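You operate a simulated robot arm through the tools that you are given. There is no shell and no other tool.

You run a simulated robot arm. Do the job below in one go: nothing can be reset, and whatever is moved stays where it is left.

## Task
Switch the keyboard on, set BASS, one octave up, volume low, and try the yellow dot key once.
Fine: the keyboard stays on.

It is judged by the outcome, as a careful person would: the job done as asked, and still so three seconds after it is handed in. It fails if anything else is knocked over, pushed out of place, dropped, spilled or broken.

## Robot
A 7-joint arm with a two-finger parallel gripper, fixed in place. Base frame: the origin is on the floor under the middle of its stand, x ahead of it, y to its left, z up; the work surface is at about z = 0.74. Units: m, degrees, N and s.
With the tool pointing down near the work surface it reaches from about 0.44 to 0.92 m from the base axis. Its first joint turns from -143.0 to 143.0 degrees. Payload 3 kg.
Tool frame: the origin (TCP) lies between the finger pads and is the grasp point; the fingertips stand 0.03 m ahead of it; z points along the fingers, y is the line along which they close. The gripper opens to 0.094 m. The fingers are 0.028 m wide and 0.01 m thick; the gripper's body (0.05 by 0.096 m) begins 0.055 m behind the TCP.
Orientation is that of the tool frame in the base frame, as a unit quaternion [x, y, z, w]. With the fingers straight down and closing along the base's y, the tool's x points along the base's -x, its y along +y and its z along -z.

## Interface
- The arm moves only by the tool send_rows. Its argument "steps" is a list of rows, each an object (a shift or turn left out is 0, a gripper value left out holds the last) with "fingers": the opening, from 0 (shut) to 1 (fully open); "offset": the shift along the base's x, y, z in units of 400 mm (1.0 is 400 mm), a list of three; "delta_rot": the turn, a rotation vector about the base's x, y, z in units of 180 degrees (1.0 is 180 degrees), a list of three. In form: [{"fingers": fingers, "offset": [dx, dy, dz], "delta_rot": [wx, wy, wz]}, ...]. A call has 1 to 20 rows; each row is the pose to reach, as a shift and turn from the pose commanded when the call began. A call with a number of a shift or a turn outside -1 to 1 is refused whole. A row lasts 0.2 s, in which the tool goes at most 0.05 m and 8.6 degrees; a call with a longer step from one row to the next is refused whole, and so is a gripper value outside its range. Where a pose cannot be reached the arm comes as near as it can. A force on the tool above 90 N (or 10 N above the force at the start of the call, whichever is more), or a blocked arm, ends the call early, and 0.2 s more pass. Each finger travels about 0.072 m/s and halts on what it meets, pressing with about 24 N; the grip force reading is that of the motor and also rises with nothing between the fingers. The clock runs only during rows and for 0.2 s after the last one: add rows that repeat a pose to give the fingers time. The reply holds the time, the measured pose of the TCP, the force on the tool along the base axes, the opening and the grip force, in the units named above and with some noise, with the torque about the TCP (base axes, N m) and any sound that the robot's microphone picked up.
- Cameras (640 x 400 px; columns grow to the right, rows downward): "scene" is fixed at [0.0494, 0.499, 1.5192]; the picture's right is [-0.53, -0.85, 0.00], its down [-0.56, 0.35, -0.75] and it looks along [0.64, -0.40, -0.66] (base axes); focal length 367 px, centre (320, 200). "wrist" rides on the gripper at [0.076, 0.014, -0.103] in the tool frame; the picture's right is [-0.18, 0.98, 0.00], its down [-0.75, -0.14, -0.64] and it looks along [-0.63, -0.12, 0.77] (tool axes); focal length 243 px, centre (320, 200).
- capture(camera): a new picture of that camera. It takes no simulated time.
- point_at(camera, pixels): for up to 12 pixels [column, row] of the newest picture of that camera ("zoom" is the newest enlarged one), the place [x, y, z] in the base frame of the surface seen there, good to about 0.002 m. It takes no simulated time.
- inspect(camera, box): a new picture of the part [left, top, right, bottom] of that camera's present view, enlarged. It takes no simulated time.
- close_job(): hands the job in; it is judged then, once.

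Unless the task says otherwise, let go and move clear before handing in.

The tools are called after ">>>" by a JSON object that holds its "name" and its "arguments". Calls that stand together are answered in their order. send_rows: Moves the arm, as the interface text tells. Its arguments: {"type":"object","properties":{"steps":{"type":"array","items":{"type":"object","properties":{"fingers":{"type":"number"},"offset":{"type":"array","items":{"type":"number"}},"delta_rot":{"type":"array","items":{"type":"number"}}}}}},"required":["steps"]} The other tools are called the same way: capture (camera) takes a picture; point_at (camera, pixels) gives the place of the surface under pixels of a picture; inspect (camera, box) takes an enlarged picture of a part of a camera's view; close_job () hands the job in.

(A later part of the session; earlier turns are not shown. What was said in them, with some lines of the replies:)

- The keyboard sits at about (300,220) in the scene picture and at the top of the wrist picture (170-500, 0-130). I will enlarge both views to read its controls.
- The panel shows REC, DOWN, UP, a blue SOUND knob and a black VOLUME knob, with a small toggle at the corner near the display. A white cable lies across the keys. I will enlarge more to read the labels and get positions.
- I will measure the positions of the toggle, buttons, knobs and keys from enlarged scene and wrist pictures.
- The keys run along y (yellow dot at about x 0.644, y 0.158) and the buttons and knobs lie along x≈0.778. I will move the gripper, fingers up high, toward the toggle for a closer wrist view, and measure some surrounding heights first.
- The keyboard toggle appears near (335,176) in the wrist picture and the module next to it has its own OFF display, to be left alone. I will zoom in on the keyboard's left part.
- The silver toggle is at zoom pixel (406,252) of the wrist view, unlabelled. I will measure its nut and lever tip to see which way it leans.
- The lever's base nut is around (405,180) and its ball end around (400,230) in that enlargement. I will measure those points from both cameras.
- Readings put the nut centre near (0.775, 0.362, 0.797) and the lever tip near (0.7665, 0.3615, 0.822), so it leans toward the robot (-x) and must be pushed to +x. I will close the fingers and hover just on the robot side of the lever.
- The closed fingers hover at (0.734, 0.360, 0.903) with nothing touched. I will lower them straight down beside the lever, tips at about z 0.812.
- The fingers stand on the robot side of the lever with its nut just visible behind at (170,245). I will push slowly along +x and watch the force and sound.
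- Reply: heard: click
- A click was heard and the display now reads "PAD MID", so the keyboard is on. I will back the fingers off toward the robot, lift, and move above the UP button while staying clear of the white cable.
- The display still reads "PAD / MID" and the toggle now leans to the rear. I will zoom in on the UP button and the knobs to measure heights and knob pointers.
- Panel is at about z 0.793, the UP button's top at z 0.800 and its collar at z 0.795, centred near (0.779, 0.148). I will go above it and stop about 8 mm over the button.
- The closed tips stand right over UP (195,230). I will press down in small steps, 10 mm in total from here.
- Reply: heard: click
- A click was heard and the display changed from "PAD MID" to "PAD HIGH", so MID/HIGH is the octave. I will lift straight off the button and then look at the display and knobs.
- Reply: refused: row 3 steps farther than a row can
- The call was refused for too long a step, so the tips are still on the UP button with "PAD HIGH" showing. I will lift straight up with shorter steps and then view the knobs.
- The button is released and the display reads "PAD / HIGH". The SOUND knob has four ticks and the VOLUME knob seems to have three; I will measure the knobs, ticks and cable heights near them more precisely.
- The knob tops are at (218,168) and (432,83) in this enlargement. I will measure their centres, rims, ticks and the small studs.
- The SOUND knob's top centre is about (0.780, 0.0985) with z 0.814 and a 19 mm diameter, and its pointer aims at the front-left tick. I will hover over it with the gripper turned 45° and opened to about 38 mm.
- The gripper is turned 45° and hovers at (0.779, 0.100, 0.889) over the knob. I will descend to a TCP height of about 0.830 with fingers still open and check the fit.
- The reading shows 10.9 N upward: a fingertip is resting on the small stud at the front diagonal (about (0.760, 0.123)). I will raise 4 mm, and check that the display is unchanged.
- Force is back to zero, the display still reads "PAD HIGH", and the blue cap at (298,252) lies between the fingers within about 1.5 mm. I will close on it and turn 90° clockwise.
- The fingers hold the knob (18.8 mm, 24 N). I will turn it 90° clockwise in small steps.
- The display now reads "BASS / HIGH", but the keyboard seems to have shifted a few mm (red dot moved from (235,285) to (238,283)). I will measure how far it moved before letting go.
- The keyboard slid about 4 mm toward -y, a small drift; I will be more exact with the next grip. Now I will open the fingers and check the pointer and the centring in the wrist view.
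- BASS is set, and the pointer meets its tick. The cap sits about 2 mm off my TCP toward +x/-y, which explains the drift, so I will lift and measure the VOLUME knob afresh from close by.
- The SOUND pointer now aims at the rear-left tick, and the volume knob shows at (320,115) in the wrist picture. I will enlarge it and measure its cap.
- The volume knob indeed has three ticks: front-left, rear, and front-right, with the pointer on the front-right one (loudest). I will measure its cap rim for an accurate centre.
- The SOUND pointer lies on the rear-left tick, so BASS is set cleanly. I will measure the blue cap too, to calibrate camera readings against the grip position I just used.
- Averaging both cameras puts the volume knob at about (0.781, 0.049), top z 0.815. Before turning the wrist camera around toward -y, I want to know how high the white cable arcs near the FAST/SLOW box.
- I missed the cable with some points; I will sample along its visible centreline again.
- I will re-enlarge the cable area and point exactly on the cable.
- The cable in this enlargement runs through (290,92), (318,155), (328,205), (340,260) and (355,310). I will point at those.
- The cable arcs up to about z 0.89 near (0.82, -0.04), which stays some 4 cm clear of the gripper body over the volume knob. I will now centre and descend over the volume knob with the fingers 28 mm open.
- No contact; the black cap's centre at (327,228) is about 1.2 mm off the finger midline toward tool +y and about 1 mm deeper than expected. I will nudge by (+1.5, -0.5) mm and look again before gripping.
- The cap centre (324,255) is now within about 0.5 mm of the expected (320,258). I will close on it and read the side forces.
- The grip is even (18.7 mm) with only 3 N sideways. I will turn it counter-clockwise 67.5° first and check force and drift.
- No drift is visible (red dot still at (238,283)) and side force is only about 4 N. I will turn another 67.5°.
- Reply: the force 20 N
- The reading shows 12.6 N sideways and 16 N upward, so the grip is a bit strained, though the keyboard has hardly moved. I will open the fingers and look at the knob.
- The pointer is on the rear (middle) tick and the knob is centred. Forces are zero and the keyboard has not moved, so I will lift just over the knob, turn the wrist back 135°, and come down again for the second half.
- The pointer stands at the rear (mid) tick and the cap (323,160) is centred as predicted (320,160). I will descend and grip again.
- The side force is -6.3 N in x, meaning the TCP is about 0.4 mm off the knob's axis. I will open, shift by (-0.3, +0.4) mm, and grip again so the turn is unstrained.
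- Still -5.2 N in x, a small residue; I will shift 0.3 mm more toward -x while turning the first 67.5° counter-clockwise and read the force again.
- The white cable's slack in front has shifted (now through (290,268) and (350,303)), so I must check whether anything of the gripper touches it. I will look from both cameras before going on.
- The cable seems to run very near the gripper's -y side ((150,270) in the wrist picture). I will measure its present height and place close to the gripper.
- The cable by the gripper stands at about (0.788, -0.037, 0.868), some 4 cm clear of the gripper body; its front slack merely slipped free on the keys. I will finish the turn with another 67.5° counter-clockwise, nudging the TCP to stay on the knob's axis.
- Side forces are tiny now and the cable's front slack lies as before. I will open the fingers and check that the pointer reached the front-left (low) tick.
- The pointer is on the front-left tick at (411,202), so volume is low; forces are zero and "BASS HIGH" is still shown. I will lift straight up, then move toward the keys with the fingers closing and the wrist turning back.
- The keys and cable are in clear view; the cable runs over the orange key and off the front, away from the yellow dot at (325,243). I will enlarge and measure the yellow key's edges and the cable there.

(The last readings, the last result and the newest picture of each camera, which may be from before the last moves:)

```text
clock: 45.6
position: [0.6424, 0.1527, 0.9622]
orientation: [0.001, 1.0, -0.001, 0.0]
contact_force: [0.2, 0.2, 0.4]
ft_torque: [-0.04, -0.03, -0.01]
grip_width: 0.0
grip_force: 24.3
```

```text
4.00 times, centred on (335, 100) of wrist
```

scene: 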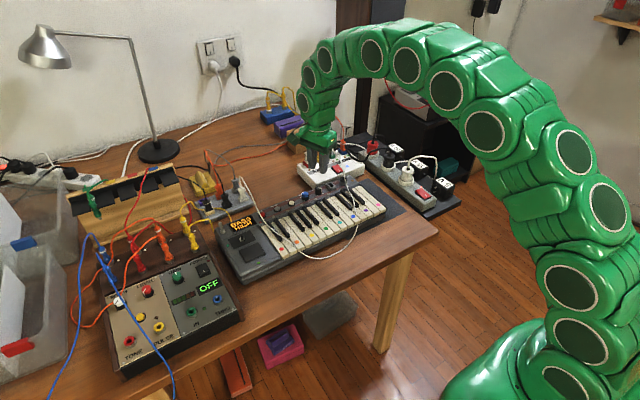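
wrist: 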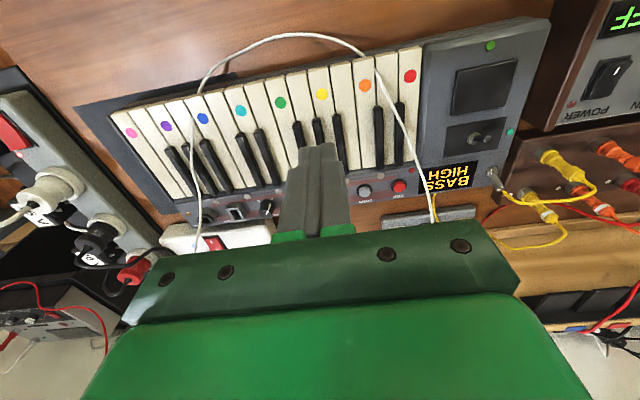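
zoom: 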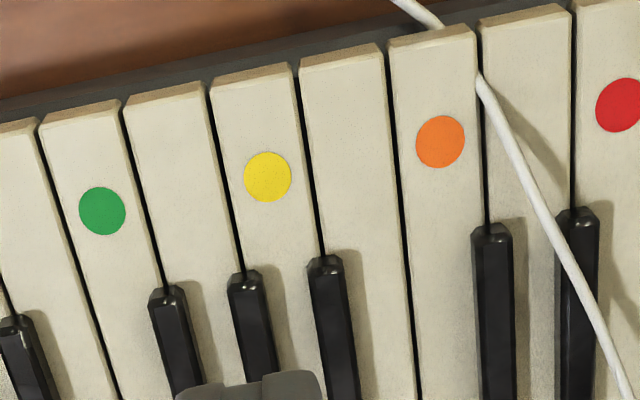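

The yellow dot (267,177 in the wrist enlargement) is centred on its key; the nearest cable is two keys away. I will sample its position several times.

>>> {"name": "point_at", "arguments": {"camera": "zoom", "pixels": [[267, 177], [260, 177], [275, 177], [267, 168], [267, 186], [226, 177], [310, 177], [250, 90], [290, 78], [240, 275], [322, 258], [267, 195]]}}

>>> {"name": "inspect", "arguments": {"camera": "scene", "box": [295, 215, 350, 260]}}

>>> {"name": "point_at", "arguments": {"camera": "zoom", "pixels": [[225, 178], [215, 178], [235, 178], [225, 170], [225, 188], [150, 130], [212, 105], [262, 232], [205, 115]]}}

```text
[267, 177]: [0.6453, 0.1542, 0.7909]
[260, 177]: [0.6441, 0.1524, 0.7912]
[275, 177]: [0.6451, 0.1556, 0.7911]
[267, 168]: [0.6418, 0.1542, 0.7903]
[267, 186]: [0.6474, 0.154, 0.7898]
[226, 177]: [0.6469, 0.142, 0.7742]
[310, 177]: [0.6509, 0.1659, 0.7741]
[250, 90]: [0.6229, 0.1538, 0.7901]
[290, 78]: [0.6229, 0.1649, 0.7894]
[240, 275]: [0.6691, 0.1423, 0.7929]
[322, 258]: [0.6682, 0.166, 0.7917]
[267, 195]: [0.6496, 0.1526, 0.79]
```

```text
8.89 times, centred on (322, 238) of scene
```

zoom: 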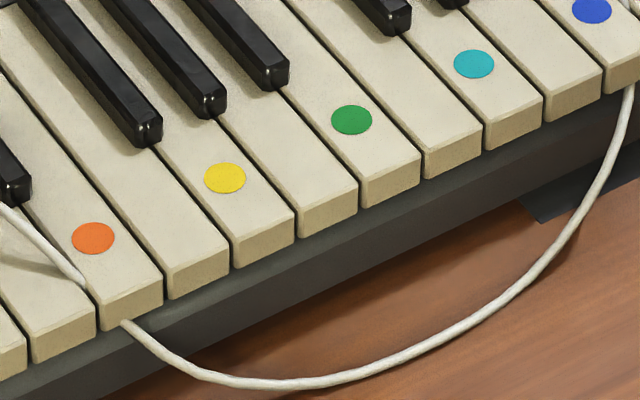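

```text
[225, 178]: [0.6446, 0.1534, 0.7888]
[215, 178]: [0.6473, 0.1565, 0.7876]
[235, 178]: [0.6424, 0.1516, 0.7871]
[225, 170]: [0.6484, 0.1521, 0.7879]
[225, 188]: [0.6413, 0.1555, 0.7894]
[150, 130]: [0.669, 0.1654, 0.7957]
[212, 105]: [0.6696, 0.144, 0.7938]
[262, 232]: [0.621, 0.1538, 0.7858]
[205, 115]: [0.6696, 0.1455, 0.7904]
```

The yellow key spans y 0.1425–0.1655 with its top at z 0.789, and black keys begin at x 0.668. I will tilt the closed fingers 25° so only one narrow edge leads, and hover about 2 cm over the dot at x 0.640.

>>> {"name": "send_rows", "arguments": {"steps": [{"fingers": 0, "offset": [0, 0, 0], "delta_rot": [0.0463, 0, 0]}, {"fingers": 0, "offset": [-0.003, -0.007, -0.03], "delta_rot": [0.0926, 0, 0]}, {"fingers": 0, "offset": [-0.007, -0.0148, -0.08], "delta_rot": [0.1389, 0, 0]}, {"fingers": 0, "offset": [-0.007, -0.0148, -0.17], "delta_rot": [0.1389, 0, 0]}, {"fingers": 0, "offset": [-0.007, -0.0148, -0.25], "delta_rot": [0.1389, 0, 0]}, {"fingers": 0, "offset": [-0.007, -0.0148, -0.305], "delta_rot": [0.1389, 0, 0]}, {"fingers": 0, "offset": [-0.007, -0.0148, -0.305], "delta_rot": [0.1389, 0, 0]}]}}

>>> {"name": "inspect", "arguments": {"camera": "scene", "box": [280, 190, 360, 260]}}

>>> {"name": "capture", "arguments": {"camera": "wrist"}}

```text
clock: 47.2
position: [0.6396, 0.1456, 0.8398]
orientation: [0.0, 0.976, 0.216, -0.001]
contact_force: [0.5, -0.4, 0.0]
ft_torque: [0.0, 0.01, 0.0]
grip_width: 0.0002
grip_force: 23.6
```

```text
5.71 times, centred on (320, 225) of scene
```

zoom: 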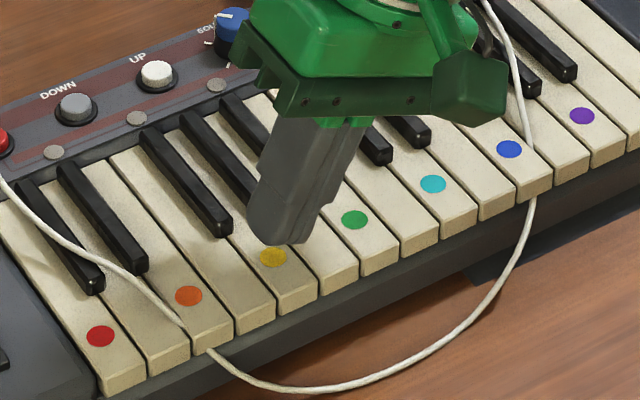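

```text
taken
```

wrist: 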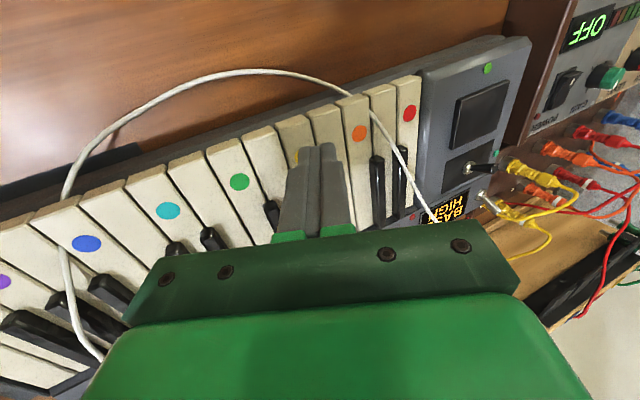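

The tilted tip stands right above the yellow dot (273,257) with 2 cm to go and nothing touched. I will press down slowly, listening for the note.

>>> {"name": "send_rows", "arguments": {"steps": [{"fingers": 0, "offset": [0, 0, -0.025]}, {"fingers": 0, "offset": [0, 0, -0.04]}, {"fingers": 0, "offset": [0, 0, -0.047]}, {"fingers": 0, "offset": [0, 0, -0.053]}, {"fingers": 0, "offset": [0, 0, -0.058]}, {"fingers": 0, "offset": [0, 0, -0.061]}]}}

>>> {"name": "inspect", "arguments": {"camera": "scene", "box": [280, 190, 360, 260]}}

```text
clock: 48.6
position: [0.6386, 0.1475, 0.8145]
orientation: [0.0, 0.976, 0.216, 0.0]
contact_force: [-0.2, -0.4, 1.2]
ft_torque: [-0.01, -0.01, 0.01]
grip_width: 0.0
grip_force: 24.4
heard: click
```

```text
5.71 times, centred on (320, 225) of scene
```

zoom: 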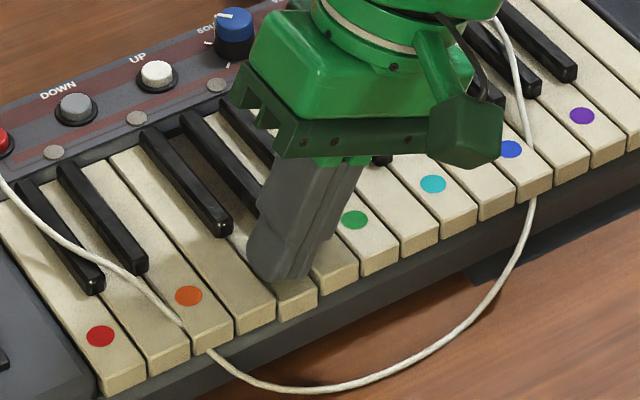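

A click was heard as the yellow key went down about 5 mm with light force. I will check the display while still holding it, before releasing.

>>> {"name": "inspect", "arguments": {"camera": "scene", "box": [210, 180, 370, 280]}}

>>> {"name": "capture", "arguments": {"camera": "wrist"}}

```text
4.00 times, centred on (290, 230) of scene
```

zoom: 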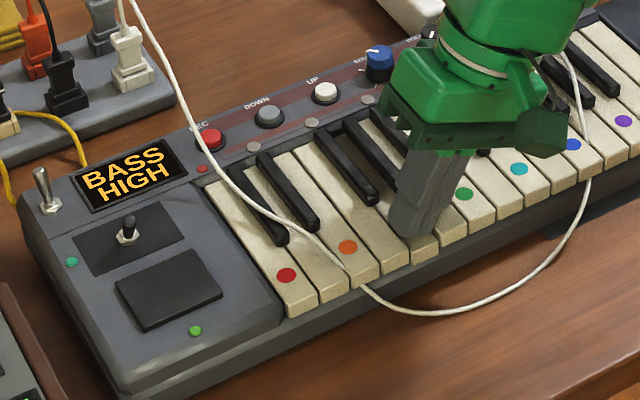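

```text
taken
```

wrist: 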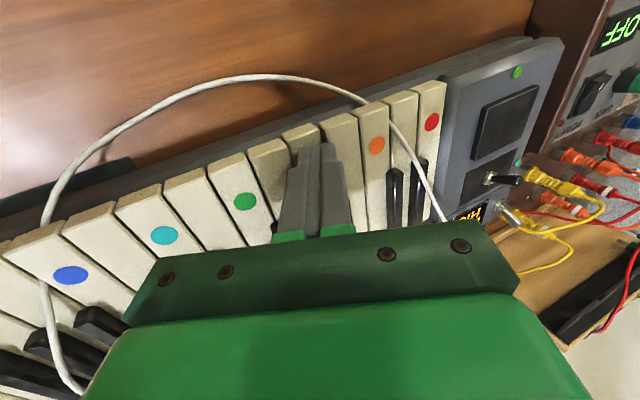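

The yellow key is visibly down and the display still reads "BASS / HIGH". I will release the key by lifting straight up, then level the tool and move clear.

>>> {"name": "send_rows", "arguments": {"steps": [{"fingers": 0, "offset": [0, 0, 0.03]}, {"fingers": 0, "offset": [0, 0, 0.1]}, {"fingers": 0, "offset": [0, 0, 0.2]}, {"fingers": 0, "offset": [0, 0, 0.3]}, {"fingers": 0, "offset": [0, 0, 0.4], "delta_rot": [-0.0463, 0, 0]}, {"fingers": 0, "offset": [0, 0, 0.5], "delta_rot": [-0.0926, 0, 0]}, {"fingers": 0, "offset": [0, 0, 0.6], "delta_rot": [-0.1389, 0, 0]}, {"fingers": 0, "offset": [-0.08, 0, 0.65], "delta_rot": [-0.1389, 0, 0]}, {"fingers": 0, "offset": [-0.16, 0, 0.65], "delta_rot": [-0.1389, 0, 0]}, {"fingers": 0, "offset": [-0.16, 0, 0.65], "delta_rot": [-0.1389, 0, 0]}]}}

>>> {"name": "capture", "arguments": {"camera": "scene"}}

>>> {"name": "inspect", "arguments": {"camera": "scene", "box": [210, 150, 410, 290]}}

>>> {"name": "capture", "arguments": {"camera": "wrist"}}

```text
clock: 50.8
position: [0.5763, 0.1473, 1.0763]
orientation: [0.0, 1.0, 0.0, 0.0]
contact_force: [0.7, -0.1, -0.5]
ft_torque: [-0.01, 0.0, 0.03]
grip_width: 0.0001
grip_force: 23.8
```

```text
taken
```

scene: 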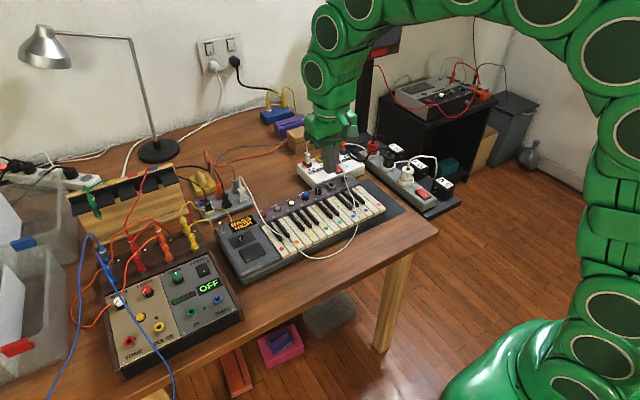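

```text
2.86 times, centred on (310, 220) of scene
```

zoom: 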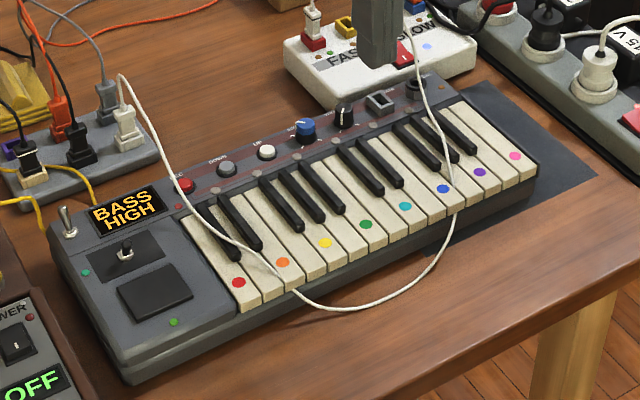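

```text
taken
```

wrist: 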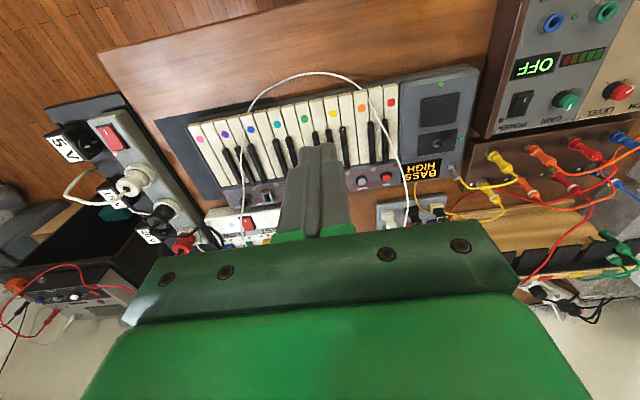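

Display reads "BASS / HIGH", the yellow key is back up, and the arm is clear. I will enlarge the knobs once more to verify their pointers.

>>> {"name": "inspect", "arguments": {"camera": "scene", "box": [290, 178, 345, 210]}}

>>> {"name": "inspect", "arguments": {"camera": "scene", "box": [215, 195, 295, 250]}}

```text
11.64 times, centred on (318, 194) of scene
```

zoom: 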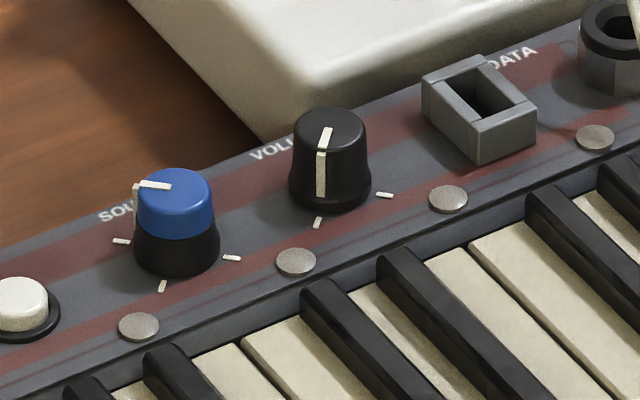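

```text
7.27 times, centred on (255, 222) of scene
```

zoom: 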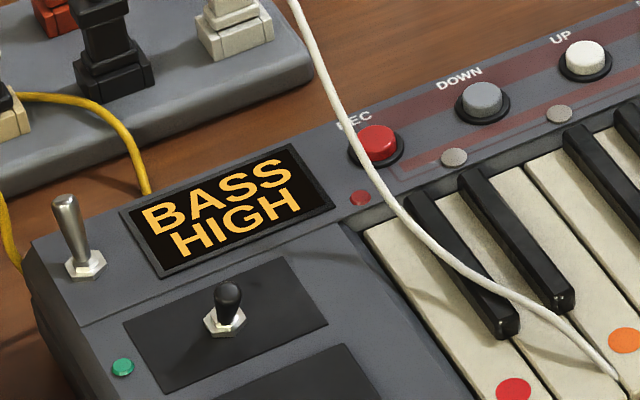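

The volume pointer (321,150) aims at the front-left, lowest tick, the SOUND pointer at its rear-left tick, and the display reads "BASS / HIGH" with the power toggle on. The yellow key clicked once and is back up, and the arm is clear, so I hand the job in.

>>> {"name": "close_job", "arguments": {}}

```text
The job is handed in.
```

The keyboard is on and set as you asked. Its display reads "BASS / HIGH".

- **Power:** the corner toggle clicked over to on, and I left it on.
- **Sound:** the SOUND knob is turned to BASS.
- **Octave:** one press of UP changed the display from "MID" to "HIGH".
- **Volume:** the VOLUME knob is turned fully counter-clockwise to its first tick. The display shows no volume level, so I took that tick as low from where it sits on the dial.
- **Yellow dot key:** I pressed it once. The microphone picked up a click but no note, and the key came back up.

**Keyboard shift:** the keyboard slid about 3–4 mm to the right, as seen from the robot's side, while I turned the SOUND knob. I left it there.

Nothing else was knocked over or moved out of place. The slack of the white cable shifted briefly while I turned the VOLUME knob, then lay as before. The arm is clear of everything.
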